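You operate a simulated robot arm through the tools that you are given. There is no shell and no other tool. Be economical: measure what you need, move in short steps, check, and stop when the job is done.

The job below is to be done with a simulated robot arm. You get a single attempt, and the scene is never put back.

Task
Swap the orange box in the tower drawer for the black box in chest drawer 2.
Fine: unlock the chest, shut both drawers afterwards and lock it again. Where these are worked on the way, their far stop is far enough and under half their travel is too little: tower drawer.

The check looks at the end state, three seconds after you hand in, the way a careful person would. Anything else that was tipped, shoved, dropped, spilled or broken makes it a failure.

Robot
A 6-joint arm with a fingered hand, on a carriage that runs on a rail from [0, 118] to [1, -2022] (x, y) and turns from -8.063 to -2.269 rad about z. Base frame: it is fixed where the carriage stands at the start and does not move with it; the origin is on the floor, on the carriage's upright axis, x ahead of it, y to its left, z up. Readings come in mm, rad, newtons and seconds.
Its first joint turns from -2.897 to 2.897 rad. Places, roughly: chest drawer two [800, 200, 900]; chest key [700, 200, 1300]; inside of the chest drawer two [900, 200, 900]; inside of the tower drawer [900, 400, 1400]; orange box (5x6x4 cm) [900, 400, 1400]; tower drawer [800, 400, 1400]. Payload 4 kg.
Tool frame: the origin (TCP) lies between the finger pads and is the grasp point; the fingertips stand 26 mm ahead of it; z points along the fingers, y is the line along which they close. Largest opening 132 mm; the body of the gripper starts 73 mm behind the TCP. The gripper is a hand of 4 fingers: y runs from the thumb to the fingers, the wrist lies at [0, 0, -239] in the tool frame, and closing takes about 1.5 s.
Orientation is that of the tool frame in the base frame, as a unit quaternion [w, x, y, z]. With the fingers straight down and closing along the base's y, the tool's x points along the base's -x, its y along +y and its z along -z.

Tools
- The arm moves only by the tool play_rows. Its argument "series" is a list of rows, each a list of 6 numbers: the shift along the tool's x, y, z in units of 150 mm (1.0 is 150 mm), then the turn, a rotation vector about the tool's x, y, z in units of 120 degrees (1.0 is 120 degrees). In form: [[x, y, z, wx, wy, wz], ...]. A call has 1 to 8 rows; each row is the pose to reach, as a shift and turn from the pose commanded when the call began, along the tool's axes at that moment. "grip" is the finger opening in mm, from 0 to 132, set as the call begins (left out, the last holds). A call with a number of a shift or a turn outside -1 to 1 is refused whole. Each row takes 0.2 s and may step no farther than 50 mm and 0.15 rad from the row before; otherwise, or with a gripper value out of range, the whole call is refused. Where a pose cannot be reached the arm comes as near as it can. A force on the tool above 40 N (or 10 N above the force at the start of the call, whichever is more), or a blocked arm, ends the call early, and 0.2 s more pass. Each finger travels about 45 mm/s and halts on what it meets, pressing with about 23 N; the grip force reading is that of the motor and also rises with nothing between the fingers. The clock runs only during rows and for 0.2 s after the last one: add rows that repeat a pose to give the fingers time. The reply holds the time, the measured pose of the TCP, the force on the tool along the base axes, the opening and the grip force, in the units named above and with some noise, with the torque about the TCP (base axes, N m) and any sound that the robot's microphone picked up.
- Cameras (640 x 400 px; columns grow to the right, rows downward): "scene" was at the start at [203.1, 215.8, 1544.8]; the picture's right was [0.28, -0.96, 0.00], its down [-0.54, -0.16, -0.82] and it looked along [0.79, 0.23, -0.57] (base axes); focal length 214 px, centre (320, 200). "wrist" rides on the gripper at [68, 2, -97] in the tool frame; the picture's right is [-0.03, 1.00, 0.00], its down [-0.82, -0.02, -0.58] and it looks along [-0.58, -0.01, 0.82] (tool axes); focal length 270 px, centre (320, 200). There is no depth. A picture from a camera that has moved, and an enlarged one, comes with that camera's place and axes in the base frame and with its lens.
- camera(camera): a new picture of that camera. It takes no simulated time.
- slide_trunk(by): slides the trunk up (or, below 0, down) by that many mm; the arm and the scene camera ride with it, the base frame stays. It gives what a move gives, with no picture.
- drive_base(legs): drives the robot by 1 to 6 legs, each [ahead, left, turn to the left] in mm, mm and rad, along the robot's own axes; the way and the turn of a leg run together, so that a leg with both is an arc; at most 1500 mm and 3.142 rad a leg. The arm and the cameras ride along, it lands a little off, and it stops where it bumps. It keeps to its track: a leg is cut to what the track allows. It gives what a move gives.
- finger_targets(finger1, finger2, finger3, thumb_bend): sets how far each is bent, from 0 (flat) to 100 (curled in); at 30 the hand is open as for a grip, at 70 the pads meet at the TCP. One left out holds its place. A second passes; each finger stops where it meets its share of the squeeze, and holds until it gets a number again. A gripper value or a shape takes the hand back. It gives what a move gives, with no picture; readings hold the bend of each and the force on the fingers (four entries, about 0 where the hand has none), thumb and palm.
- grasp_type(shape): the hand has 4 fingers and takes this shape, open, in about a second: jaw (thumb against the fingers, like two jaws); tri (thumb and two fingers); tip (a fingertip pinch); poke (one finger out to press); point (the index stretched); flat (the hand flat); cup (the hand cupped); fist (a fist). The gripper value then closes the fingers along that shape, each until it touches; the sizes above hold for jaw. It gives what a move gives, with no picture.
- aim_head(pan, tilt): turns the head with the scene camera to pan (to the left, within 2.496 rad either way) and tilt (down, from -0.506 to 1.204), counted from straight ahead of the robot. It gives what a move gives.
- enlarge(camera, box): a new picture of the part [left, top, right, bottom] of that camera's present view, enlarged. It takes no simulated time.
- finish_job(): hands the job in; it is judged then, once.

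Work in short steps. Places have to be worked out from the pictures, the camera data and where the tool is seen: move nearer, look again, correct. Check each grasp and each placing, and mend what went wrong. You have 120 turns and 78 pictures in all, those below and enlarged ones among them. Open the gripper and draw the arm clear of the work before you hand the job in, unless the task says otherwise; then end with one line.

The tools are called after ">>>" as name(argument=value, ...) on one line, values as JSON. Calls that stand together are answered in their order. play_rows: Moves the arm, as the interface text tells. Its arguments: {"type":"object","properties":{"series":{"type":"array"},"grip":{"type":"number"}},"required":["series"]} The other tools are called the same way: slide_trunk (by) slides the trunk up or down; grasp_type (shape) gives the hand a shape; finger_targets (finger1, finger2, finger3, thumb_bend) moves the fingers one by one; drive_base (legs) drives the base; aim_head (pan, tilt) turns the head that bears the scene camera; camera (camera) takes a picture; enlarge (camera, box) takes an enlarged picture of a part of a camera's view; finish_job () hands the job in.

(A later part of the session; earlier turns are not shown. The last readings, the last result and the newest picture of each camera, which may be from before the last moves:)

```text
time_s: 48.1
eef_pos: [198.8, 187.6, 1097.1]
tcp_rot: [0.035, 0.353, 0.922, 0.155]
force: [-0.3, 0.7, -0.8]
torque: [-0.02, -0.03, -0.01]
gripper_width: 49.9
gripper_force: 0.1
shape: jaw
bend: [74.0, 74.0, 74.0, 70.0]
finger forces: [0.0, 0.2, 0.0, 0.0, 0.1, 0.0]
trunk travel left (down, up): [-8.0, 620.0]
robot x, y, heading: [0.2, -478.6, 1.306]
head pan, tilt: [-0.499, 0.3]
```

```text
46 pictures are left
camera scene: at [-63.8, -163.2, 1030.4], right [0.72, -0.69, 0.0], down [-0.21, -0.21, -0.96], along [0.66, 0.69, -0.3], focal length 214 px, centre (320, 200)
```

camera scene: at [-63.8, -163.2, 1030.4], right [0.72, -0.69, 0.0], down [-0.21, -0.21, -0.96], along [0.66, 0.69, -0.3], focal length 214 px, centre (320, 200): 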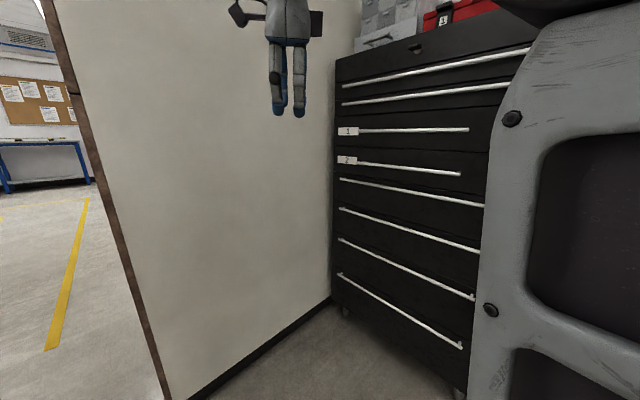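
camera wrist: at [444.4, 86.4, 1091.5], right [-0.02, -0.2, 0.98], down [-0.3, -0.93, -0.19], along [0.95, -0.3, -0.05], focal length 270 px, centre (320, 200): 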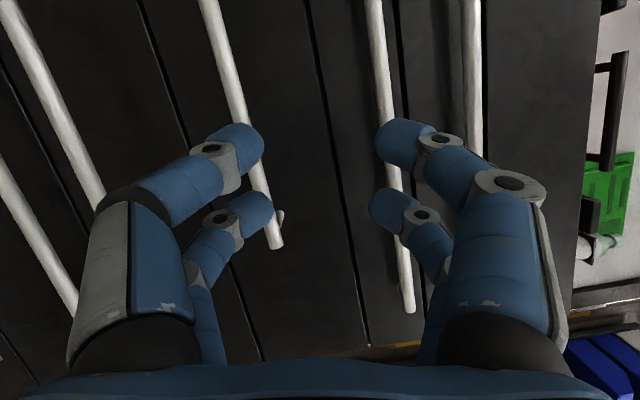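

Motion is accurate again and the arm is clear of the head. I'll rotate the hand to face the chest (yaw ≈15°) while moving on in +x.

>>> play_rows(series=[[-0.12, 0.1, 0.03, -0.059, -0.026, 0.016], [-0.24, 0.2, 0.05, -0.117, -0.051, 0.032], [-0.36, 0.3, 0.08, -0.176, -0.077, 0.047], [-0.48, 0.4, 0.11, -0.235, -0.103, 0.063], [-0.6, 0.5, 0.14, -0.294, -0.129, 0.079], [-0.72, 0.6, 0.16, -0.352, -0.154, 0.095], [-0.84, 0.7, 0.19, -0.411, -0.18, 0.111], [-0.95, 0.8, 0.22, -0.47, -0.206, 0.126]])

>>> play_rows(series=[[0, 0, 0, -0.059, -0.026, 0.016], [0, 0, 0, -0.117, -0.051, 0.032], [0, 0, 0, -0.117, -0.051, 0.032]])

```text
time_s: 49.9
eef_pos: [390.9, 187.0, 1097.0]
tcp_rot: [0.364, 0.431, 0.66, 0.496]
force: [0.4, -0.3, 0.2]
torque: [-0.01, 0.03, -0.01]
gripper_width: 49.9
gripper_force: 0.0
shape: jaw
bend: [74.0, 74.0, 74.0, 70.0]
finger forces: [0.0, 0.0, 0.0, 0.0, 0.1, 0.0]
trunk travel left (down, up): [-8.0, 620.0]
robot x, y, heading: [-3.9, -483.3, 1.308]
head pan, tilt: [-0.499, 0.3]
```

```text
time_s: 50.7
eef_pos: [389.6, 185.6, 1095.2]
tcp_rot: [0.433, 0.43, 0.559, 0.561]
force: [-0.3, 0.1, -0.5]
torque: [0.01, 0.0, 0.03]
gripper_width: 49.5
gripper_force: 0.0
shape: jaw
bend: [74.0, 74.0, 74.0, 70.0]
finger forces: [0.0, 0.1, 0.0, 0.1, 0.1, 0.0]
trunk travel left (down, up): [-8.0, 620.0]
robot x, y, heading: [1.5, -482.6, 1.301]
head pan, tilt: [-0.499, 0.3]
```

Exactly as commanded. Next I'll lower to the handle height and approach to x≈545.

>>> play_rows(series=[[0, -0.3, 0, 0, 0, 0], [0, -0.6, 0, 0, 0, 0], [0, -0.9, 0, 0, 0, 0], [0, -1.0, 0, 0, 0, 0]])

>>> play_rows(series=[[-0.11, -0.1, 0.23, 0, 0, 0], [-0.22, -0.2, 0.46, 0, 0, 0], [-0.33, -0.2, 0.69, 0, 0, 0], [-0.45, -0.2, 0.91, 0, 0, 0]])

>>> camera(camera="scene")

>>> camera(camera="wrist")

```text
time_s: 51.7
eef_pos: [388.8, 187.1, 946.2]
tcp_rot: [0.431, 0.431, 0.56, 0.561]
force: [0.2, 0.2, -1.1]
torque: [0.0, -0.02, 0.01]
gripper_width: 49.8
gripper_force: 0.0
shape: jaw
bend: [74.0, 74.0, 74.0, 70.0]
finger forces: [0.1, 0.0, 0.0, 0.1, 0.1, 0.1]
trunk travel left (down, up): [-8.0, 620.0]
robot x, y, heading: [-1.3, -486.7, 1.304]
head pan, tilt: [-0.499, 0.3]
```

```text
time_s: 52.7
eef_pos: [540.4, 156.9, 915.9]
tcp_rot: [0.432, 0.429, 0.561, 0.561]
force: [-0.4, 0.2, 0.6]
torque: [0.0, -0.04, -0.02]
gripper_width: 50.0
gripper_force: 0.1
shape: jaw
bend: [74.0, 74.0, 74.0, 70.0]
finger forces: [0.0, 0.1, 0.0, 0.0, 0.1, 0.0]
trunk travel left (down, up): [-8.0, 620.0]
robot x, y, heading: [0.2, -482.9, 1.303]
head pan, tilt: [-0.499, 0.3]
```

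```text
45 pictures are left
camera scene: at [-63.8, -163.2, 1030.4], right [0.72, -0.69, 0.0], down [-0.21, -0.21, -0.96], along [0.66, 0.69, -0.3], focal length 214 px, centre (320, 200)
```

scene: 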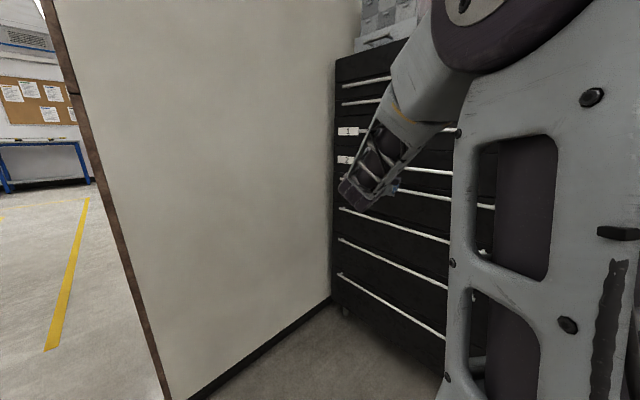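

```text
44 pictures are left
camera wrist: at [428.0, 198.0, 918.0], right [0.01, -0.02, 1.0], down [-0.35, -0.94, -0.02], along [0.94, -0.35, -0.01], focal length 270 px, centre (320, 200)
```

wrist: 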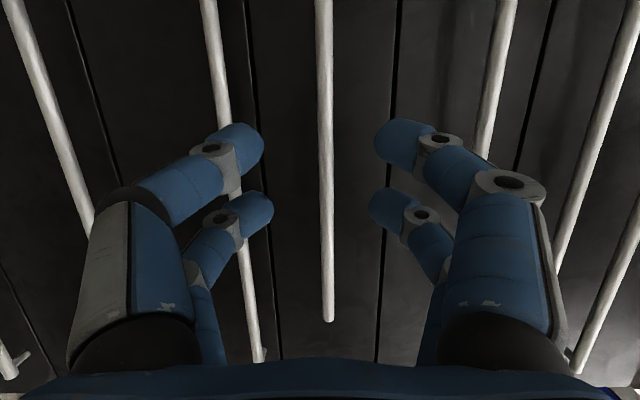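

The handle is centred between the fingers (z≈921). I'll advance to the bar at x≈636.

>>> play_rows(series=[[-0.05, 0.03, 0.2, 0, 0, 0], [-0.11, 0.03, 0.4, 0, 0, 0], [-0.16, 0.03, 0.6, 0, 0, 0], [-0.16, 0.03, 0.6, 0, 0, 0]])

>>> camera(camera="wrist")

```text
time_s: 53.7
eef_pos: [633.0, 154.5, 921.9]
tcp_rot: [0.432, 0.43, 0.56, 0.561]
force: [-0.1, 0.0, 0.3]
torque: [0.0, -0.01, 0.01]
gripper_width: 49.8
gripper_force: 0.1
shape: jaw
bend: [74.0, 74.0, 74.0, 70.0]
finger forces: [0.0, 0.1, 0.0, 0.1, 0.0, 0.1]
trunk travel left (down, up): [-8.0, 620.0]
robot x, y, heading: [-0.4, -481.9, 1.305]
head pan, tilt: [-0.499, 0.3]
```

```text
43 pictures are left
camera wrist: at [520.8, 196.4, 922.5], right [0.0, -0.02, 1.0], down [-0.35, -0.94, -0.02], along [0.94, -0.35, -0.01], focal length 270 px, centre (320, 200)
```

wrist: 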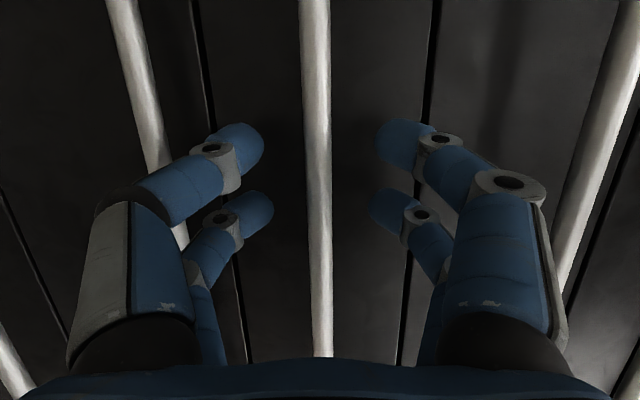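

The bar lies slightly deeper (stereo x≈650). I'll move 12 mm further in and close on it.

>>> play_rows(series=[[-0.02, 0, 0.08, 0, 0, 0], [-0.02, 0, 0.08, 0, 0, 0]])

>>> play_rows(series=[[0, 0, 0, 0, 0, 0], [0, 0, 0, 0, 0, 0], [0, 0, 0, 0, 0, 0], [0, 0, 0, 0, 0, 0], [0, 0, 0, 0, 0, 0], [0, 0, 0, 0, 0, 0]], grip=0)

>>> camera(camera="wrist")

```text
time_s: 54.3
eef_pos: [644.1, 155.9, 921.3]
tcp_rot: [0.432, 0.431, 0.56, 0.561]
force: [-0.2, 0.4, -0.9]
torque: [0.0, 0.0, -0.01]
gripper_width: 49.8
gripper_force: 0.1
shape: jaw
bend: [74.0, 74.0, 74.0, 70.0]
finger forces: [0.0, 0.0, 0.0, 0.0, 0.0, 0.0]
trunk travel left (down, up): [-8.0, 620.0]
robot x, y, heading: [2.3, -476.9, 1.301]
head pan, tilt: [-0.499, 0.3]
```

```text
time_s: 55.7
eef_pos: [643.3, 155.4, 920.9]
tcp_rot: [0.432, 0.431, 0.561, 0.56]
force: [0.6, 0.3, -2.1]
torque: [-0.03, -0.02, -0.03]
gripper_width: 0.1
gripper_force: 22.6
shape: jaw
bend: [62.0, 62.0, 62.0, 70.0]
finger forces: [0.0, 0.0, 0.0, 0.0, 0.1, 0.0]
trunk travel left (down, up): [-8.0, 620.0]
robot x, y, heading: [-0.7, -485.3, 1.307]
head pan, tilt: [-0.499, 0.3]
```

```text
42 pictures are left
camera wrist: at [533.1, 197.2, 922.7], right [0.01, -0.02, 1.0], down [-0.35, -0.94, -0.02], along [0.94, -0.35, -0.01], focal length 270 px, centre (320, 200)
```

wrist: 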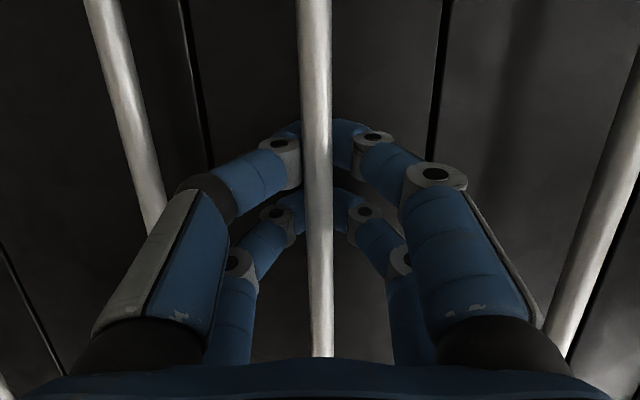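

The closed fingers loop behind the bar: a good hook. I'll pull the drawer out slowly (−x).

>>> play_rows(series=[[0.04, 0, -0.16, 0, 0, 0], [0.09, 0, -0.32, 0, 0, 0], [0.13, 0, -0.48, 0, 0, 0], [0.17, 0, -0.64, 0, 0, 0], [0.21, 0, -0.8, 0, 0, 0], [0.26, 0, -0.97, 0, 0, 0]])

>>> camera(camera="scene")

```text
time_s: 57.1
eef_pos: [493.7, 158.0, 921.2]
tcp_rot: [0.432, 0.431, 0.56, 0.56]
force: [0.1, 0.1, -1.2]
torque: [0.0, 0.03, -0.02]
gripper_width: 0.0
gripper_force: 23.4
shape: jaw
bend: [63.0, 63.0, 63.0, 70.0]
finger forces: [0.0, 0.0, 0.0, 0.0, 0.2, 0.0]
trunk travel left (down, up): [-8.0, 620.0]
robot x, y, heading: [-0.1, -483.4, 1.302]
head pan, tilt: [-0.499, 0.3]
```

```text
41 pictures are left
camera scene: at [-63.8, -163.2, 1030.4], right [0.72, -0.69, 0.0], down [-0.21, -0.21, -0.96], along [0.66, 0.69, -0.3], focal length 214 px, centre (320, 200)
```

scene: 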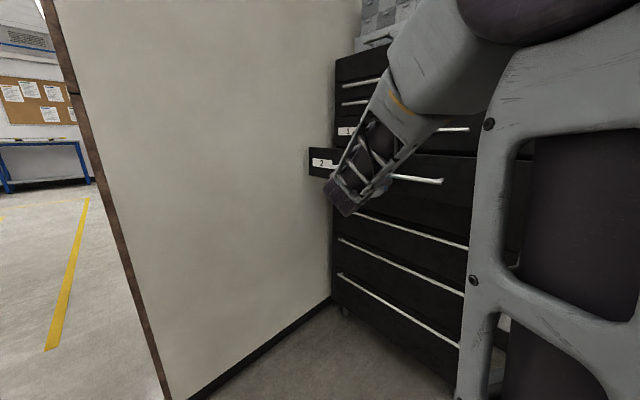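

The drawer opened, so the chest is unlocked. Keep pulling.

>>> play_rows(series=[[0.04, 0, -0.16, 0, 0, 0], [0.09, 0, -0.32, 0, 0, 0], [0.13, 0, -0.48, 0, 0, 0], [0.17, 0, -0.64, 0, 0, 0], [0.21, 0, -0.8, 0, 0, 0], [0.26, 0, -0.97, 0, 0, 0]])

>>> camera(camera="scene")

```text
time_s: 58.5
eef_pos: [342.9, 157.4, 919.0]
tcp_rot: [0.432, 0.43, 0.561, 0.56]
force: [-0.4, 0.4, -0.2]
torque: [0.01, -0.01, 0.0]
gripper_width: 0.0
gripper_force: 23.5
shape: jaw
bend: [63.0, 63.0, 63.0, 70.0]
finger forces: [0.0, 0.0, 0.0, 0.0, 0.0, 0.0]
trunk travel left (down, up): [-8.0, 620.0]
robot x, y, heading: [-0.1, -479.5, 1.302]
head pan, tilt: [-0.499, 0.3]
```

```text
40 pictures are left
camera scene: at [-63.8, -163.2, 1030.4], right [0.72, -0.69, 0.0], down [-0.21, -0.21, -0.96], along [0.66, 0.69, -0.3], focal length 214 px, centre (320, 200)
```

scene: 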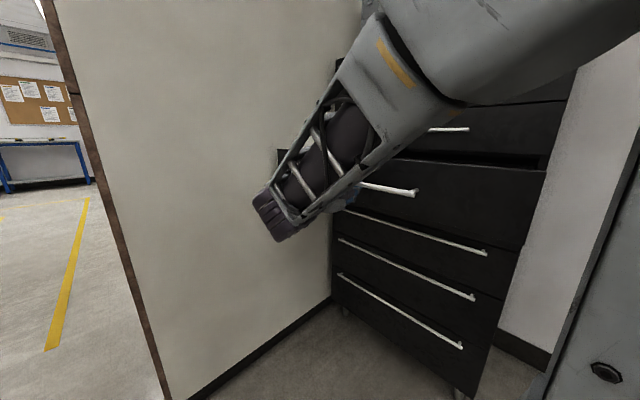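

Still moving freely; pull another 90 mm, watching the force.

>>> play_rows(series=[[0.04, 0, -0.15, 0, 0, 0], [0.08, 0, -0.29, 0, 0, 0], [0.12, 0, -0.44, 0, 0, 0], [0.155, 0, -0.58, 0, 0, 0]])

```text
time_s: 59.2
eef_pos: [301.8, 154.9, 917.9]
tcp_rot: [0.435, 0.435, 0.558, 0.557]
force: [30.3, 13.2, -1.6]
torque: [-0.05, -0.03, -0.58]
gripper_width: 0.0
gripper_force: 23.1
shape: jaw
bend: [60.0, 63.0, 63.0, 70.0]
finger forces: [25.1, 0.0, 0.0, 0.1, 25.3, 0.0]
trunk travel left (down, up): [-8.0, 620.0]
robot x, y, heading: [0.6, -478.2, 1.3]
head pan, tilt: [-0.499, 0.3]
stopped in row 3: the force on the tool passed its limit at 56 N (the readings are from after the stop); the commanded pose is now the measured one
```

The drawer is at its far stop. I'll ease, open the fingers, back off, and rise.

>>> play_rows(series=[[0, 0, 0.03, 0, 0, 0], [0, 0, 0.03, 0, 0, 0], [0, 0, 0.03, 0, 0, 0], [0, 0, 0.03, 0, 0, 0], [0, 0, 0.03, 0, 0, 0], [0, 0, 0.03, 0, 0, 0]], grip=60)

>>> play_rows(series=[[0.1, 0, -0.25, 0, 0, 0], [0.2, 0, -0.5, 0, 0, 0], [0.2, 0.3, -0.5, 0, 0, 0], [0.2, 0.6, -0.5, 0, 0, 0], [0.2, 0.9, -0.5, 0, 0, 0], [0.2, 1.0, -0.5, 0, 0, 0]])

>>> camera(camera="scene")

```text
time_s: 60.6
eef_pos: [305.1, 157.2, 920.4]
tcp_rot: [0.435, 0.432, 0.559, 0.559]
force: [-0.5, 0.0, 0.2]
torque: [0.0, 0.01, -0.02]
gripper_width: 59.6
gripper_force: 0.1
shape: jaw
bend: [73.0, 73.0, 73.0, 70.0]
finger forces: [0.1, 0.0, 0.0, 0.0, 0.1, 0.1]
trunk travel left (down, up): [-8.0, 620.0]
robot x, y, heading: [4.2, -483.4, 1.295]
head pan, tilt: [-0.499, 0.3]
```

```text
time_s: 62.0
eef_pos: [224.4, 166.1, 1069.8]
tcp_rot: [0.434, 0.433, 0.558, 0.559]
force: [-0.5, 0.5, 0.6]
torque: [0.01, 0.05, 0.02]
gripper_width: 59.9
gripper_force: 0.1
shape: jaw
bend: [73.0, 73.0, 73.0, 70.0]
finger forces: [0.0, 0.0, 0.0, 0.1, 0.0, 0.0]
trunk travel left (down, up): [-8.0, 620.0]
robot x, y, heading: [3.0, -481.8, 1.298]
head pan, tilt: [-0.499, 0.3]
```

```text
39 pictures are left
camera scene: at [-63.0, -163.0, 1030.4], right [0.72, -0.7, 0.0], down [-0.21, -0.21, -0.96], along [0.66, 0.69, -0.3], focal length 214 px, centre (320, 200)
```

scene: 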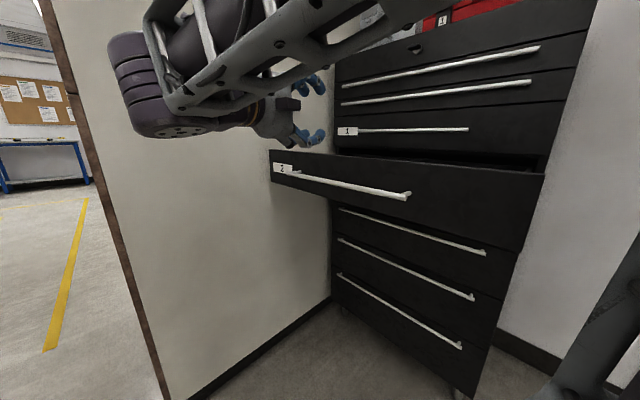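

I'll raise the trunk so the head can look into the drawer and to come level with the tower drawer.

>>> slide_trunk(by=350)

>>> aim_head(pan=-0.55, tilt=0.5)

>>> camera(camera="scene")

```text
time_s: 65.4
eef_pos: [222.9, 168.8, 1418.8]
tcp_rot: [0.434, 0.433, 0.559, 0.559]
force: [0.2, 0.5, -0.5]
torque: [0.02, -0.03, 0.01]
gripper_width: 59.9
gripper_force: 0.1
shape: jaw
bend: [73.0, 73.0, 73.0, 70.0]
finger forces: [0.0, 0.1, 0.1, 0.0, 0.1, 0.1]
trunk travel left (down, up): [-358.0, 270.0]
robot x, y, heading: [-1.9, -481.2, 1.302]
head pan, tilt: [-0.499, 0.3]
```

```text
time_s: 66.1
eef_pos: [224.2, 167.6, 1420.5]
tcp_rot: [0.435, 0.432, 0.558, 0.559]
force: [-0.6, -0.6, 0.3]
torque: [0.01, -0.02, -0.02]
gripper_width: 59.8
gripper_force: 0.0
shape: jaw
bend: [73.0, 73.0, 73.0, 70.0]
finger forces: [0.0, 0.1, 0.1, 0.0, 0.1, 0.1]
trunk travel left (down, up): [-358.0, 270.0]
robot x, y, heading: [-0.7, -480.3, 1.302]
head pan, tilt: [-0.55, 0.499]
```

```text
38 pictures are left
camera scene: at [-55.6, -146.9, 1361.3], right [0.68, -0.73, 0.0], down [-0.35, -0.33, -0.88], along [0.64, 0.6, -0.48], focal length 214 px, centre (320, 200)
```

scene: 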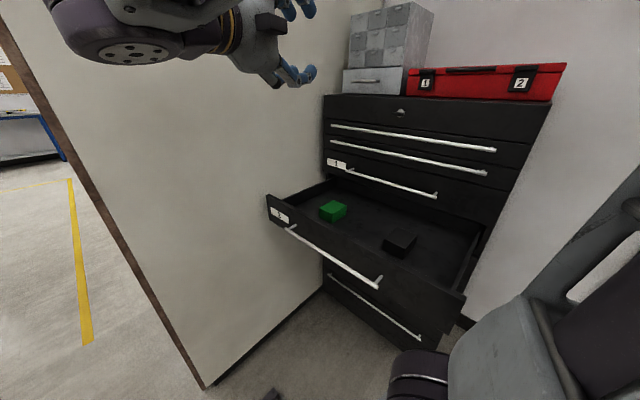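

The drawer holds a green box and the black box (near x≈540, y≈45). I'll leave it open and go to the tower drawer: approach pitched 30° down and yawed 30° so the hand clears the chest top.

>>> play_rows(series=[[0.03, 0, 0.16, 0.042, 0.021, -0.005], [0.06, 0, 0.33, 0.083, 0.042, -0.011], [0.1, 0, 0.5, 0.125, 0.063, -0.016], [0.13, 0, 0.67, 0.167, 0.083, -0.022], [0.16, 0, 0.83, 0.208, 0.104, -0.028], [0.19, 0, 1.0, 0.25, 0.125, -0.033]])

>>> drive_base(legs=[[80, 0, 0]])

```text
time_s: 67.5
eef_pos: [362.8, 233.3, 1420.2]
tcp_rot: [0.25, 0.435, 0.749, 0.432]
force: [-0.6, 0.6, 1.1]
torque: [-0.03, 0.02, 0.01]
gripper_width: 59.8
gripper_force: 0.1
shape: jaw
bend: [73.0, 73.0, 73.0, 70.0]
finger forces: [0.1, 0.0, 0.0, 0.0, 0.0, 0.0]
trunk travel left (down, up): [-358.0, 270.0]
robot x, y, heading: [0.3, -483.1, 1.302]
head pan, tilt: [-0.55, 0.499]
```

```text
time_s: 68.6
eef_pos: [361.9, 312.3, 1421.1]
tcp_rot: [0.251, 0.435, 0.749, 0.432]
force: [0.2, -0.4, 0.8]
torque: [0.0, 0.0, -0.02]
gripper_width: 59.9
gripper_force: 0.2
shape: jaw
bend: [73.0, 73.0, 73.0, 70.0]
finger forces: [0.0, 0.1, 0.0, 0.0, 0.0, 0.0]
trunk travel left (down, up): [-358.0, 270.0]
robot x, y, heading: [2.2, -401.7, 1.304]
head pan, tilt: [-0.55, 0.499]
```

I'll move to the pre-grasp point ~90 mm short of the tower handle.

>>> play_rows(series=[[-0.11, 0.11, 0.2, 0, 0, 0], [-0.23, 0.22, 0.41, 0, 0, 0], [-0.34, 0.34, 0.62, 0, 0, 0], [-0.457, 0.45, 0.823, 0, 0, 0]])

>>> play_rows(series=[[-0.11, 0.11, 0.2, 0, 0, 0], [-0.23, 0.22, 0.41, 0, 0, 0], [-0.34, 0.34, 0.62, 0, 0, 0], [-0.457, 0.45, 0.823, 0, 0, 0]])

>>> camera(camera="wrist")

>>> aim_head(pan=-0.55, tilt=0.1)

>>> camera(camera="scene")

```text
time_s: 69.6
eef_pos: [518.2, 321.4, 1417.9]
tcp_rot: [0.251, 0.435, 0.749, 0.432]
force: [-0.3, 0.2, -0.3]
torque: [-0.05, 0.02, 0.01]
gripper_width: 59.8
gripper_force: 0.0
shape: jaw
bend: [73.0, 73.0, 73.0, 70.0]
finger forces: [0.1, 0.0, 0.0, 0.1, 0.0, 0.0]
trunk travel left (down, up): [-358.0, 270.0]
robot x, y, heading: [0.0, -401.2, 1.301]
head pan, tilt: [-0.55, 0.499]
```

```text
time_s: 70.6
eef_pos: [673.1, 334.7, 1415.5]
tcp_rot: [0.25, 0.434, 0.749, 0.433]
force: [-0.2, -1.0, 0.4]
torque: [0.0, 0.04, -0.03]
gripper_width: 59.7
gripper_force: 0.1
shape: jaw
bend: [73.0, 73.0, 73.0, 70.0]
finger forces: [0.0, 0.0, 0.0, 0.1, 0.0, 0.1]
trunk travel left (down, up): [-358.0, 270.0]
robot x, y, heading: [-0.8, -403.2, 1.302]
head pan, tilt: [-0.55, 0.499]
```

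```text
37 pictures are left
camera wrist: at [567.1, 351.7, 1465.5], right [0.45, 0.23, 0.87], down [-0.04, -0.96, 0.27], along [0.89, -0.15, -0.42], focal length 270 px, centre (320, 200)
```

wrist: 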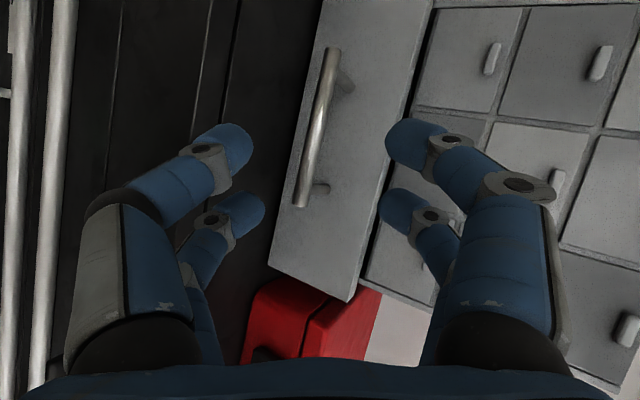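

```text
time_s: 71.5
eef_pos: [674.0, 334.3, 1414.9]
tcp_rot: [0.25, 0.435, 0.749, 0.432]
force: [-0.3, 0.1, 0.2]
torque: [-0.03, 0.0, 0.0]
gripper_width: 59.9
gripper_force: 0.0
shape: jaw
bend: [73.0, 73.0, 73.0, 70.0]
finger forces: [0.0, 0.0, 0.2, 0.0, 0.0, 0.0]
trunk travel left (down, up): [-358.0, 270.0]
robot x, y, heading: [0.7, -400.8, 1.307]
head pan, tilt: [-0.55, 0.099]
```

```text
36 pictures are left
camera scene: at [-55.1, -67.2, 1398.3], right [0.68, -0.73, 0.0], down [-0.07, -0.07, -0.99], along [0.73, 0.68, -0.1], focal length 214 px, centre (320, 200)
```

scene: 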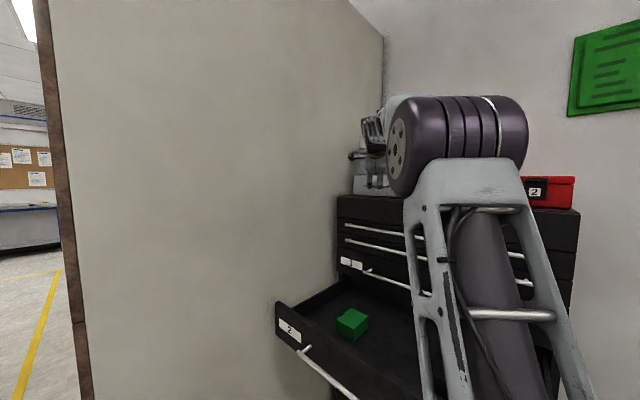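

The handle centre is confirmed at (744, 372, 1366). I'll narrow the fingers and move in along the tool axis.

>>> play_rows(series=[[-0.018, -0.018, 0.1, 0, 0, 0], [-0.018, -0.018, 0.25, 0, 0, 0], [-0.018, -0.018, 0.4, 0, 0, 0], [-0.018, -0.018, 0.5, 0, 0, 0], [-0.018, -0.018, 0.56, 0, 0, 0], [-0.018, -0.018, 0.61, 0, 0, 0]], grip=34)

>>> camera(camera="wrist")

```text
time_s: 72.9
eef_pos: [741.5, 370.3, 1366.6]
tcp_rot: [0.25, 0.434, 0.75, 0.432]
force: [-10.2, -0.6, 2.2]
torque: [-0.03, -0.24, -0.07]
gripper_width: 34.0
gripper_force: 0.0
shape: jaw
bend: [73.0, 76.0, 73.0, 70.0]
finger forces: [0.0, 9.6, 0.0, 0.0, 0.0, 0.0]
trunk travel left (down, up): [-358.0, 270.0]
robot x, y, heading: [0.5, -400.9, 1.303]
head pan, tilt: [-0.55, 0.099]
```

```text
35 pictures are left
camera wrist: at [635.2, 388.2, 1417.4], right [0.45, 0.23, 0.87], down [-0.04, -0.96, 0.27], along [0.89, -0.15, -0.42], focal length 270 px, centre (320, 200)
```

wrist: 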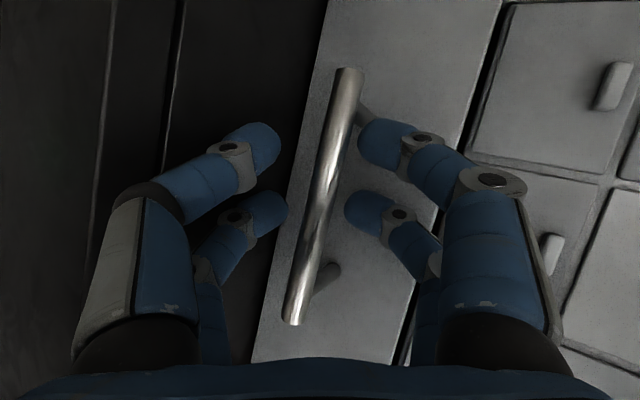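

One finger lightly touches the drawer front; I'll back off 3 mm and close behind the bar.

>>> play_rows(series=[[0, 0, -0.02, 0, 0, 0], [0, 0, -0.02, 0, 0, 0], [0, 0, -0.02, 0, 0, 0], [0, 0, -0.02, 0, 0, 0], [0, 0, -0.02, 0, 0, 0]], grip=0)

>>> camera(camera="wrist")

```text
time_s: 74.1
eef_pos: [742.2, 367.6, 1364.8]
tcp_rot: [0.249, 0.436, 0.75, 0.43]
force: [3.6, 0.3, -6.8]
torque: [-0.09, -0.04, -0.24]
gripper_width: 0.0
gripper_force: 23.0
shape: jaw
bend: [72.0, 74.0, 65.0, 66.0]
finger forces: [17.7, 0.0, 0.0, 0.1, 20.6, 0.0]
trunk travel left (down, up): [-358.0, 270.0]
robot x, y, heading: [5.1, -400.9, 1.304]
head pan, tilt: [-0.55, 0.099]
```

```text
34 pictures are left
camera wrist: at [636.1, 386.5, 1415.8], right [0.45, 0.23, 0.86], down [-0.04, -0.96, 0.27], along [0.89, -0.16, -0.42], focal length 270 px, centre (320, 200)
```

wrist: 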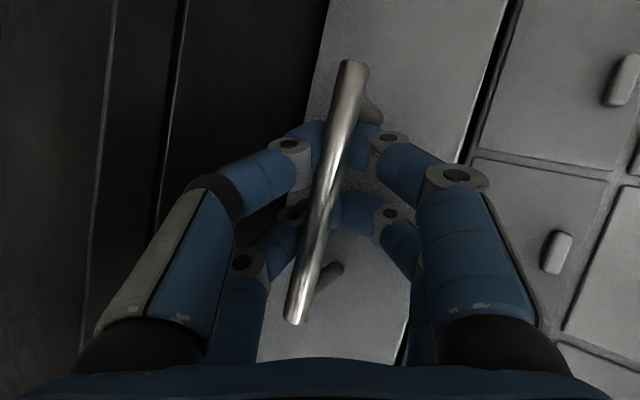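

Hooked. I'll pull straight out along −x until the stop.

>>> play_rows(series=[[0.08, -0.072, -0.125, 0, 0, 0], [0.165, -0.145, -0.25, 0, 0, 0], [0.25, -0.217, -0.376, 0, 0, 0], [0.33, -0.29, -0.5, 0, 0, 0], [0.413, -0.362, -0.627, 0, 0, 0], [0.496, -0.435, -0.752, 0, 0, 0]])

>>> camera(camera="wrist")

```text
time_s: 75.5
eef_pos: [590.8, 367.9, 1366.7]
tcp_rot: [0.25, 0.435, 0.75, 0.431]
force: [1.5, 2.8, -14.3]
torque: [-0.26, -0.08, -0.23]
gripper_width: 0.2
gripper_force: 23.1
shape: jaw
bend: [72.0, 75.0, 65.0, 66.0]
finger forces: [20.6, 0.1, 0.4, 0.0, 24.4, 0.0]
trunk travel left (down, up): [-358.0, 270.0]
robot x, y, heading: [0.4, -402.2, 1.303]
head pan, tilt: [-0.55, 0.099]
```

```text
33 pictures are left
camera wrist: at [485.0, 386.5, 1417.1], right [0.45, 0.23, 0.86], down [-0.04, -0.96, 0.27], along [0.89, -0.15, -0.42], focal length 270 px, centre (320, 200)
```

wrist: 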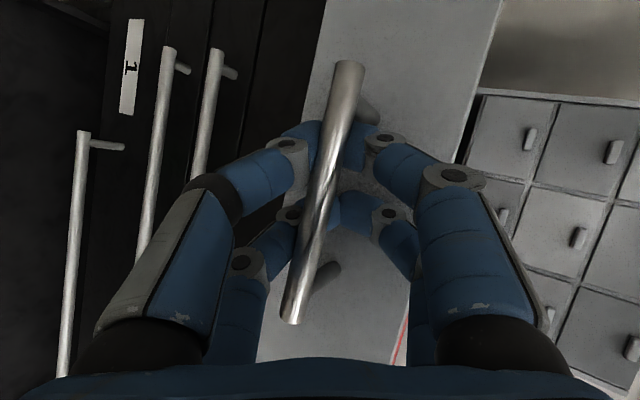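

150 mm out and no stop yet. Continue gently.

>>> play_rows(series=[[0.066, -0.058, -0.1, 0, 0, 0], [0.132, -0.116, -0.2, 0, 0, 0], [0.198, -0.174, -0.3, 0, 0, 0], [0.264, -0.232, -0.4, 0, 0, 0]])

```text
time_s: 75.8
eef_pos: [587.9, 364.8, 1362.7]
tcp_rot: [0.253, 0.439, 0.748, 0.43]
force: [25.4, 13.9, -6.6]
torque: [-0.14, 0.04, -0.61]
gripper_width: 0.0
gripper_force: 22.8
shape: jaw
bend: [70.0, 74.0, 65.0, 68.0]
finger forces: [23.0, 0.0, 0.1, 0.0, 19.7, 0.1]
trunk travel left (down, up): [-358.0, 270.0]
robot x, y, heading: [-4.1, -401.5, 1.3]
head pan, tilt: [-0.55, 0.099]
stopped in row 1: the force on the tool passed its limit at 48 N (the readings are from after the stop); the commanded pose is now the measured one
```

At the far stop. I'll open and back away along the tool axis, then rise and look in.

>>> play_rows(series=[[0, 0, 0.01, 0, 0, 0], [0, 0, 0.01, 0, 0, 0], [0, 0, 0.01, 0, 0, 0], [0, 0, 0.01, 0, 0, 0], [0, 0, 0.01, 0, 0, 0]], grip=44)

>>> play_rows(series=[[0, 0, -0.2, 0, 0, 0], [0, 0, -0.4, 0, 0, 0], [0, 0, -0.6, 0, 0, 0], [0, 0.3, -0.7, 0, 0, 0], [0, 0.6, -0.7, 0, 0, 0], [0, 0.9, -0.7, 0, 0, 0]])

>>> camera(camera="wrist")

```text
time_s: 77.0
eef_pos: [584.5, 366.4, 1365.4]
tcp_rot: [0.253, 0.437, 0.748, 0.431]
force: [-2.3, 0.6, 0.5]
torque: [0.0, -0.01, 0.03]
gripper_width: 43.4
gripper_force: 0.0
shape: jaw
bend: [74.0, 74.0, 74.0, 70.0]
finger forces: [0.0, 1.2, 0.0, 0.0, 0.0, 0.0]
trunk travel left (down, up): [-358.0, 270.0]
robot x, y, heading: [-1.0, -398.9, 1.299]
head pan, tilt: [-0.55, 0.099]
```

```text
time_s: 78.4
eef_pos: [562.2, 352.9, 1535.6]
tcp_rot: [0.253, 0.437, 0.748, 0.431]
force: [-0.4, -1.0, 0.7]
torque: [0.01, -0.01, -0.03]
gripper_width: 43.7
gripper_force: 0.1
shape: jaw
bend: [74.0, 74.0, 74.0, 70.0]
finger forces: [0.0, 0.0, 0.0, 0.0, 0.1, 0.0]
trunk travel left (down, up): [-358.0, 270.0]
robot x, y, heading: [-1.3, -401.4, 1.299]
head pan, tilt: [-0.55, 0.099]
```

```text
32 pictures are left
camera wrist: at [457.0, 372.6, 1586.8], right [0.45, 0.23, 0.86], down [-0.04, -0.96, 0.27], along [0.89, -0.16, -0.42], focal length 270 px, centre (320, 200)
```

wrist: 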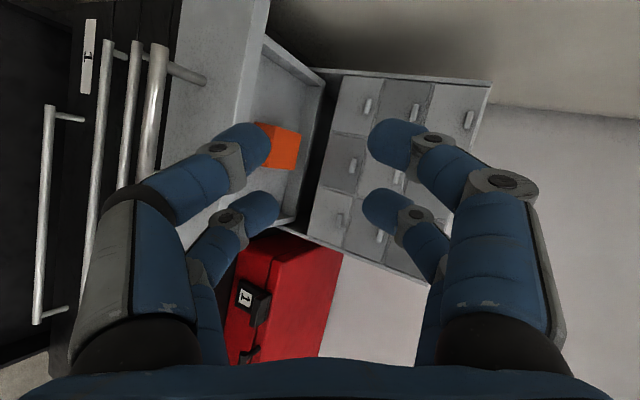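

The orange box is visible in the tower drawer near (750, 370). I'll zoom to see its alignment.

>>> enlarge(camera="wrist", box=[180, 30, 360, 240])

```text
1.90 times, centred on (270, 135) of wrist
camera zoom: at [457.0, 372.6, 1586.8], right [0.45, 0.23, 0.86], down [-0.04, -0.96, 0.27], along [0.89, -0.16, -0.42], focal length 515 px, centre (415, 324)
```

zoom: 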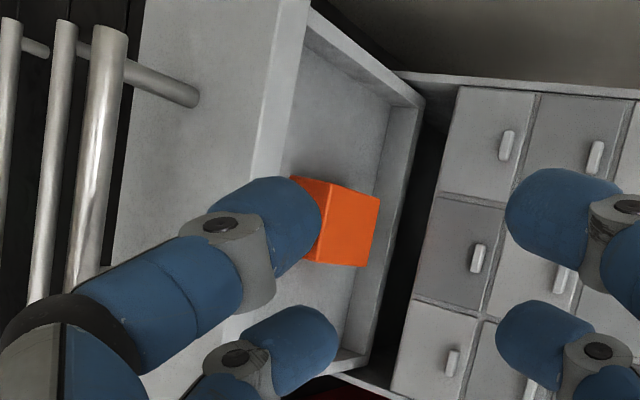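

The box sits at about (748, 369), top z≈1385, aligned with the axes. I'll turn the hand to point down while moving it right (away from the wall), before driving the base closer.

>>> play_rows(series=[[-0.11, -0.045, -0.015, 0.045, 0.026, -0.046], [-0.22, -0.09, -0.03, 0.09, 0.053, -0.091], [-0.33, -0.13, -0.04, 0.135, 0.079, -0.137], [-0.43, -0.175, -0.055, 0.18, 0.106, -0.183], [-0.54, -0.22, -0.07, 0.225, 0.132, -0.229], [-0.65, -0.26, -0.08, 0.27, 0.158, -0.274], [-0.76, -0.3, -0.1, 0.315, 0.185, -0.32], [-0.865, -0.35, -0.11, 0.36, 0.211, -0.366]])

>>> play_rows(series=[[0, 0, 0, 0.045, 0.026, -0.046], [0, 0, 0, 0.09, 0.053, -0.091], [0, 0, 0, 0.09, 0.053, -0.091]], grip=90)

```text
time_s: 80.2
eef_pos: [546.2, 200.5, 1436.6]
tcp_rot: [0.073, 0.127, 0.981, 0.125]
force: [1.4, 0.8, -1.4]
torque: [-0.09, 0.08, 0.03]
gripper_width: 43.9
gripper_force: 0.0
shape: jaw
bend: [74.0, 74.0, 74.0, 70.0]
finger forces: [0.0, 0.0, 0.0, 0.0, 0.0, 0.0]
out of reach, approached as far as the arm can: row 3, 4, 5, 6, 7, 8
trunk travel left (down, up): [-358.0, 270.0]
robot x, y, heading: [-2.4, -404.5, 1.299]
head pan, tilt: [-0.55, 0.099]
```

```text
time_s: 81.0
eef_pos: [522.0, 186.3, 1395.0]
tcp_rot: [0.02, 0.032, 0.999, 0.033]
force: [0.0, -0.6, -0.4]
torque: [0.0, -0.01, 0.0]
gripper_width: 89.4
gripper_force: 0.1
shape: jaw
bend: [69.0, 69.0, 69.0, 60.0]
finger forces: [0.1, 0.1, 0.1, 0.0, 0.0, 0.0]
out of reach, approached as far as the arm can: row 1, 2, 3
trunk travel left (down, up): [-358.0, 270.0]
robot x, y, heading: [-4.8, -399.2, 1.3]
head pan, tilt: [-0.55, 0.099]
```

Reach is limited by the trunk's height. I'll raise the trunk fully and drive 160 mm left.

>>> slide_trunk(by=265)

>>> drive_base(legs=[[160, 0, 0]])

>>> play_rows(series=[[0, 0, 0, 0.009, 0.0, -0.02], [0, 0, 0, 0.02, 0.0, -0.042], [0, 0, 0, 0.02, 0.0, -0.042]])

>>> aim_head(pan=-0.55, tilt=0.6)

>>> camera(camera="scene")

```text
time_s: 83.8
eef_pos: [473.9, 6.8, 1656.9]
tcp_rot: [0.022, 0.034, 0.999, 0.034]
force: [1.0, 0.5, -0.1]
torque: [-0.02, -0.01, 0.04]
gripper_width: 89.6
gripper_force: 0.0
shape: jaw
bend: [69.0, 69.0, 69.0, 60.0]
finger forces: [0.0, 0.1, 0.0, 0.0, 0.1, 0.0]
trunk travel left (down, up): [-623.0, 5.0]
robot x, y, heading: [3.7, -400.4, 1.294]
head pan, tilt: [-0.55, 0.099]
```

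```text
time_s: 85.2
eef_pos: [472.5, 158.6, 1658.0]
tcp_rot: [0.021, 0.032, 0.999, 0.034]
force: [-0.1, 0.1, 0.2]
torque: [0.02, -0.01, 0.0]
gripper_width: 89.8
gripper_force: 0.0
shape: jaw
bend: [69.0, 69.0, 69.0, 60.0]
finger forces: [0.1, 0.1, 0.0, 0.0, 0.0, 0.1]
trunk travel left (down, up): [-623.0, 5.0]
robot x, y, heading: [0.6, -249.5, 1.297]
head pan, tilt: [-0.55, 0.099]
```

```text
time_s: 86.0
eef_pos: [470.3, 156.4, 1651.5]
tcp_rot: [0.023, -0.012, 1.0, 0.012]
force: [0.2, 0.7, 0.5]
torque: [-0.02, -0.05, -0.02]
gripper_width: 89.5
gripper_force: 0.1
shape: jaw
bend: [69.0, 69.0, 69.0, 60.0]
finger forces: [0.0, 0.0, 0.1, 0.1, 0.0, 0.1]
out of reach, approached as far as the arm can: row 2, 3
trunk travel left (down, up): [-623.0, 5.0]
robot x, y, heading: [-1.6, -254.0, 1.304]
head pan, tilt: [-0.55, 0.099]
```

```text
time_s: 86.9
eef_pos: [470.2, 157.3, 1652.4]
tcp_rot: [0.023, -0.011, 1.0, 0.013]
force: [0.9, 0.7, 0.9]
torque: [-0.01, -0.02, 0.0]
gripper_width: 89.9
gripper_force: 0.0
shape: jaw
bend: [69.0, 69.0, 69.0, 60.0]
finger forces: [0.0, 0.0, 0.0, 0.0, 0.0, 0.0]
trunk travel left (down, up): [-623.0, 5.0]
robot x, y, heading: [4.7, -248.4, 1.301]
head pan, tilt: [-0.55, 0.6]
```

```text
30 pictures are left
camera scene: at [-109.0, -103.1, 1617.0], right [0.68, -0.73, 0.0], down [-0.41, -0.39, -0.83], along [0.6, 0.56, -0.56], focal length 214 px, centre (320, 200)
```

scene: 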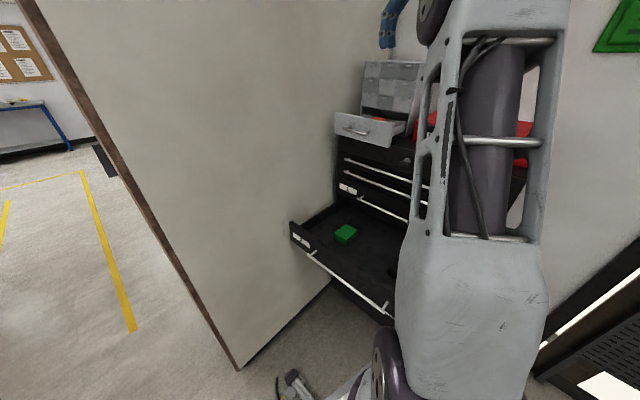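

Now I'll move towards a point above the orange box, first lowering toward z≈1520.

>>> play_rows(series=[[-0.15, 0.14, 0.17, 0, 0, 0], [-0.3, 0.28, 0.34, 0, 0, 0], [-0.45, 0.42, 0.5, 0, 0, 0], [-0.6, 0.56, 0.66, 0, 0, 0], [-0.73, 0.7, 0.8, 0, 0, 0], [-0.73, 0.7, 0.8, 0, 0, 0]])

```text
time_s: 88.3
eef_pos: [566.3, 254.4, 1528.0]
tcp_rot: [0.023, -0.012, 1.0, 0.012]
force: [-0.2, -0.1, -0.1]
torque: [0.01, -0.06, 0.0]
gripper_width: 89.6
gripper_force: 0.0
shape: jaw
bend: [69.0, 69.0, 69.0, 60.0]
finger forces: [0.1, 0.0, 0.0, 0.0, 0.0, 0.0]
out of reach, approached as far as the arm can: row 4, 5, 6
trunk travel left (down, up): [-623.0, 5.0]
robot x, y, heading: [-1.6, -247.4, 1.304]
head pan, tilt: [-0.55, 0.6]
```

The reach fits a sphere of ~1027 mm around the shoulder, so I need to stand nearer. I'll pull the hand back right, then drive 250 mm left.

>>> play_rows(series=[[0.05, -0.25, 0.05, 0, 0, 0], [0.1, -0.5, 0.1, 0, 0, 0], [0.15, -0.75, 0.13, 0, 0, 0], [0.2, -1.0, 0.13, 0, 0, 0], [0.2, -1.0, 0.13, 0, 0, 0]])

>>> drive_base(legs=[[250, 0, 0]])

>>> camera(camera="wrist")

```text
time_s: 89.5
eef_pos: [540.0, 104.6, 1502.1]
tcp_rot: [0.022, -0.013, 1.0, 0.013]
force: [0.1, -0.7, -0.8]
torque: [0.01, 0.01, 0.02]
gripper_width: 89.4
gripper_force: 0.0
shape: jaw
bend: [69.0, 69.0, 69.0, 60.0]
finger forces: [0.0, 0.0, 0.0, 0.0, 0.0, 0.1]
trunk travel left (down, up): [-623.0, 5.0]
robot x, y, heading: [-1.0, -254.3, 1.305]
head pan, tilt: [-0.55, 0.6]
```

```text
time_s: 91.3
eef_pos: [539.4, 340.9, 1501.6]
tcp_rot: [0.021, -0.011, 1.0, 0.013]
force: [-0.1, 0.0, 0.5]
torque: [-0.01, -0.01, 0.03]
gripper_width: 89.6
gripper_force: 0.0
shape: jaw
bend: [69.0, 69.0, 69.0, 60.0]
finger forces: [0.1, 0.0, 0.0, 0.1, 0.1, 0.0]
trunk travel left (down, up): [-623.0, 5.0]
robot x, y, heading: [-1.1, -14.8, 1.302]
head pan, tilt: [-0.55, 0.6]
```

```text
29 pictures are left
camera wrist: at [467.5, 338.0, 1596.4], right [0.0, 1.0, 0.02], down [0.79, -0.02, 0.61], along [0.61, 0.02, -0.79], focal length 270 px, centre (320, 200)
```

wrist: 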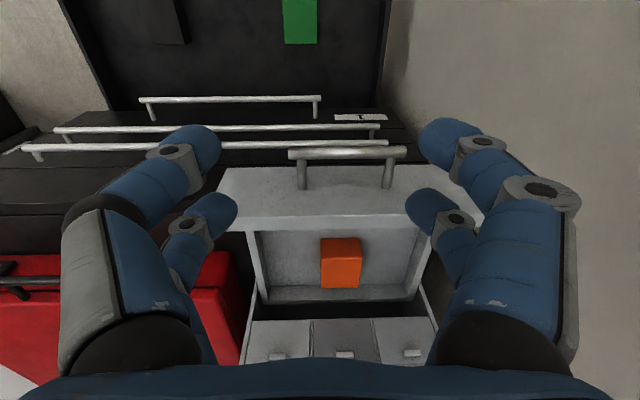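

The view is clear: the orange box is at about (750, 370), with the drawer's rear wall at x≈786. I'll move over it with a slight forward tilt for reach.

>>> play_rows(series=[[-0.23, 0.06, 0.05, 0, -0.035, 0], [-0.47, 0.12, 0.1, 0, -0.07, 0], [-0.7, 0.19, 0.15, 0, -0.1, 0], [-0.7, 0.19, 0.15, 0, -0.1, 0]])

>>> camera(camera="wrist")

```text
time_s: 92.3
eef_pos: [646.9, 370.9, 1483.8]
tcp_rot: [0.128, -0.01, 0.992, 0.013]
force: [-0.6, 0.4, 0.2]
torque: [0.03, 0.0, -0.02]
gripper_width: 89.6
gripper_force: 0.0
shape: jaw
bend: [69.0, 69.0, 69.0, 60.0]
finger forces: [0.1, 0.0, 0.1, 0.1, 0.1, 0.0]
trunk travel left (down, up): [-623.0, 5.0]
robot x, y, heading: [-1.7, -13.3, 1.303]
head pan, tilt: [-0.55, 0.6]
```

```text
28 pictures are left
camera wrist: at [556.6, 369.5, 1560.6], right [0.0, 1.0, 0.03], down [0.65, -0.02, 0.76], along [0.76, 0.02, -0.65], focal length 270 px, centre (320, 200)
```

wrist: 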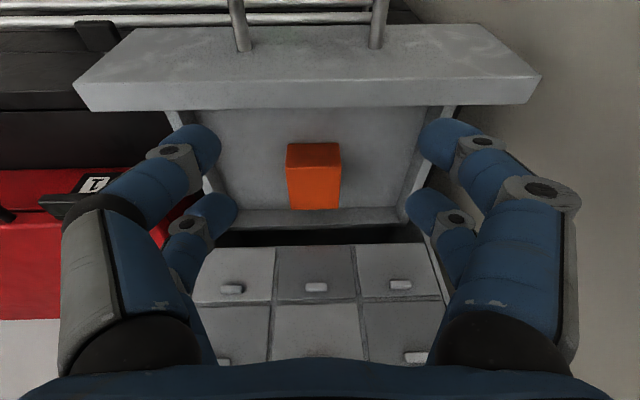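

Box centre top at (744, 370, 1385). I'll move over it and descend.

>>> play_rows(series=[[-0.21, 0, 0.055, 0, 0, 0], [-0.42, 0, 0.11, 0, 0, 0], [-0.626, 0, 0.164, 0, 0, 0], [-0.58, 0, 0.34, 0, 0, 0], [-0.53, 0, 0.52, 0, 0, 0], [-0.53, 0, 0.52, 0, 0, 0]], grip=80)

>>> camera(camera="wrist")

```text
time_s: 93.7
eef_pos: [741.4, 374.6, 1429.5]
tcp_rot: [0.126, -0.01, 0.992, 0.013]
force: [-0.6, -0.6, 1.1]
torque: [-0.03, 0.0, 0.02]
gripper_width: 80.1
gripper_force: 0.0
shape: jaw
bend: [71.0, 71.0, 71.0, 70.0]
finger forces: [0.0, 0.0, 0.0, 0.0, 0.1, 0.0]
out of reach, approached as far as the arm can: row 3
trunk travel left (down, up): [-623.0, 5.0]
robot x, y, heading: [1.9, -13.3, 1.297]
head pan, tilt: [-0.55, 0.6]
```

```text
27 pictures are left
camera wrist: at [649.8, 372.9, 1507.0], right [0.0, 1.0, 0.03], down [0.65, -0.02, 0.76], along [0.76, 0.02, -0.65], focal length 270 px, centre (320, 200)
```

wrist: 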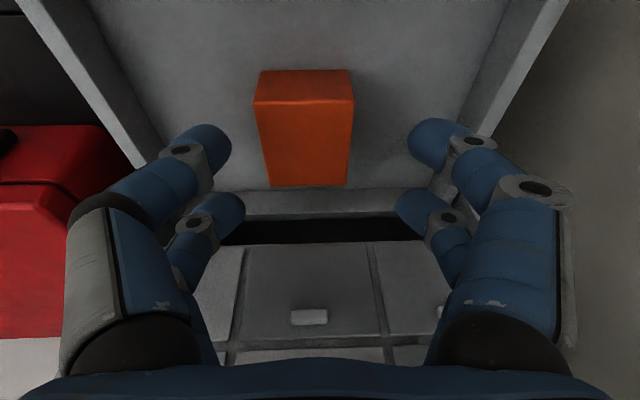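

Well placed; shift 5 mm right, descend to z≈1377 and close.

>>> play_rows(series=[[0.02, -0.04, 0.11, 0, 0, 0], [0.05, -0.04, 0.23, 0, 0, 0], [0.075, -0.04, 0.34, 0, 0, 0], [0.075, -0.04, 0.34, 0, 0, 0]])

>>> play_rows(series=[[0, 0, 0, 0, 0, 0], [0, 0, 0, 0, 0, 0], [0, 0, 0, 0, 0, 0], [0, 0, 0, 0, 0, 0], [0, 0, 0, 0, 0, 0]], grip=20)

```text
time_s: 94.7
eef_pos: [743.9, 369.2, 1381.4]
tcp_rot: [0.13, -0.01, 0.991, 0.015]
force: [0.7, 2.3, 37.5]
torque: [-1.53, 0.47, -0.11]
gripper_width: 78.2
gripper_force: 0.1
shape: jaw
bend: [71.0, 71.0, 71.0, 71.0]
finger forces: [2.9, 0.0, 0.1, 0.1, 33.9, 0.1]
trunk travel left (down, up): [-623.0, 5.0]
robot x, y, heading: [1.9, -17.4, 1.304]
head pan, tilt: [-0.55, 0.6]
```

```text
time_s: 95.9
eef_pos: [743.3, 366.6, 1382.6]
tcp_rot: [0.13, -0.011, 0.991, 0.014]
force: [1.1, -16.9, 41.3]
torque: [-1.88, 0.24, 0.25]
gripper_width: 49.4
gripper_force: 23.0
shape: jaw
bend: [76.0, 73.0, 72.0, 71.0]
finger forces: [14.4, 23.1, 28.7, 0.0, 47.5, 0.0]
trunk travel left (down, up): [-623.0, 5.0]
robot x, y, heading: [0.6, -12.5, 1.305]
head pan, tilt: [-0.55, 0.6]
```

The box is held (49 mm); the fingertips pressed the drawer floor, so I'll lift straight up.

>>> play_rows(series=[[-0.02, 0, -0.08, 0, 0, 0], [-0.05, 0, -0.18, 0, 0, 0], [-0.07, 0, -0.28, 0, 0, 0], [-0.09, 0, -0.36, 0, 0, 0], [-0.0, 0, -0.45, 0, 0, 0], [0.1, 0, -0.55, 0, 0, 0]])

>>> camera(camera="wrist")

```text
time_s: 97.3
eef_pos: [709.7, 367.9, 1453.0]
tcp_rot: [0.126, -0.009, 0.992, 0.012]
force: [0.5, 0.3, -1.3]
torque: [0.02, 0.03, 0.02]
gripper_width: 46.6
gripper_force: 22.9
shape: jaw
bend: [75.0, 73.0, 72.0, 71.0]
finger forces: [17.7, 26.9, 25.5, 0.0, 19.2, 0.0]
trunk travel left (down, up): [-623.0, 5.0]
robot x, y, heading: [2.6, -14.3, 1.302]
head pan, tilt: [-0.55, 0.6]
```

```text
26 pictures are left
camera wrist: at [619.4, 365.6, 1529.6], right [0.0, 1.0, 0.03], down [0.65, -0.02, 0.76], along [0.76, 0.02, -0.65], focal length 270 px, centre (320, 200)
```

wrist: 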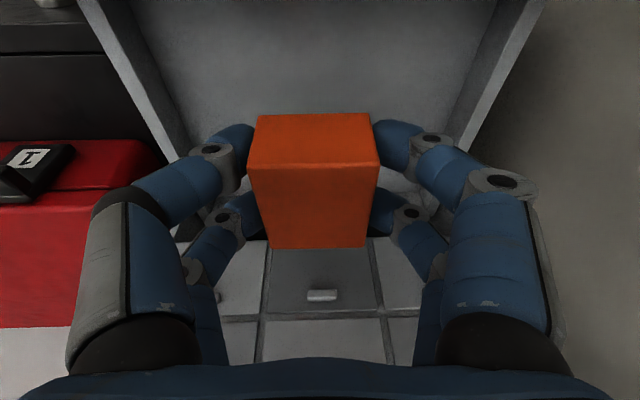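

Held firmly. I'll move back and up over the drawer front.

>>> play_rows(series=[[0.1, 0, -0.2, 0, 0, 0], [0.27, 0, -0.38, 0, 0, 0], [0.43, 0, -0.46, 0, 0, 0], [0.73, 0, -0.54, 0, 0, 0], [1.0, 0, -0.6, 0, 0, 0]])

```text
time_s: 98.5
eef_pos: [542.6, 362.9, 1501.6]
tcp_rot: [0.127, -0.009, 0.992, 0.013]
force: [0.7, -0.2, -0.9]
torque: [0.02, 0.02, 0.04]
gripper_width: 46.4
gripper_force: 23.0
shape: jaw
bend: [75.0, 73.0, 72.0, 71.0]
finger forces: [17.5, 26.9, 25.4, 0.0, 19.2, 0.1]
trunk travel left (down, up): [-623.0, 5.0]
robot x, y, heading: [-0.4, -11.2, 1.3]
head pan, tilt: [-0.55, 0.6]
```

Now I'll drive back right along the rail (with the hand high) to a stand from which drawer 2 can be reached from above.

>>> drive_base(legs=[[-430, 0, 0]])

>>> slide_trunk(by=-130)

>>> camera(camera="scene")

```text
time_s: 101.1
eef_pos: [541.8, -44.0, 1501.0]
tcp_rot: [0.126, -0.012, 0.992, 0.014]
force: [-0.2, 0.0, -1.1]
torque: [-0.01, -0.01, 0.02]
gripper_width: 46.8
gripper_force: 22.9
shape: jaw
bend: [75.0, 73.0, 72.0, 71.0]
finger forces: [17.6, 27.0, 25.4, 0.0, 19.1, 0.0]
trunk travel left (down, up): [-623.0, 5.0]
robot x, y, heading: [2.9, -425.9, 1.303]
head pan, tilt: [-0.55, 0.6]
```

```text
time_s: 102.7
eef_pos: [541.4, -46.6, 1372.1]
tcp_rot: [0.126, -0.011, 0.992, 0.013]
force: [-0.3, -0.4, -1.0]
torque: [0.03, 0.01, 0.01]
gripper_width: 46.5
gripper_force: 23.2
shape: jaw
bend: [75.0, 73.0, 72.0, 71.0]
finger forces: [17.6, 26.8, 25.3, 0.0, 19.1, 0.0]
trunk travel left (down, up): [-493.0, 135.0]
robot x, y, heading: [1.6, -419.2, 1.303]
head pan, tilt: [-0.55, 0.6]
```

```text
25 pictures are left
camera scene: at [-75.5, -153.6, 1487.2], right [0.68, -0.73, 0.0], down [-0.41, -0.39, -0.83], along [0.6, 0.56, -0.56], focal length 214 px, centre (320, 200)
```

scene: 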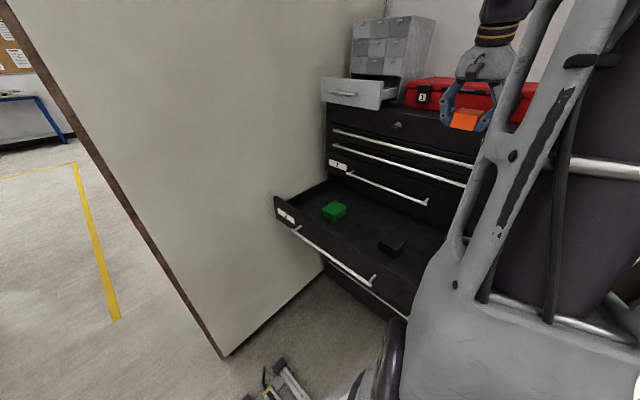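

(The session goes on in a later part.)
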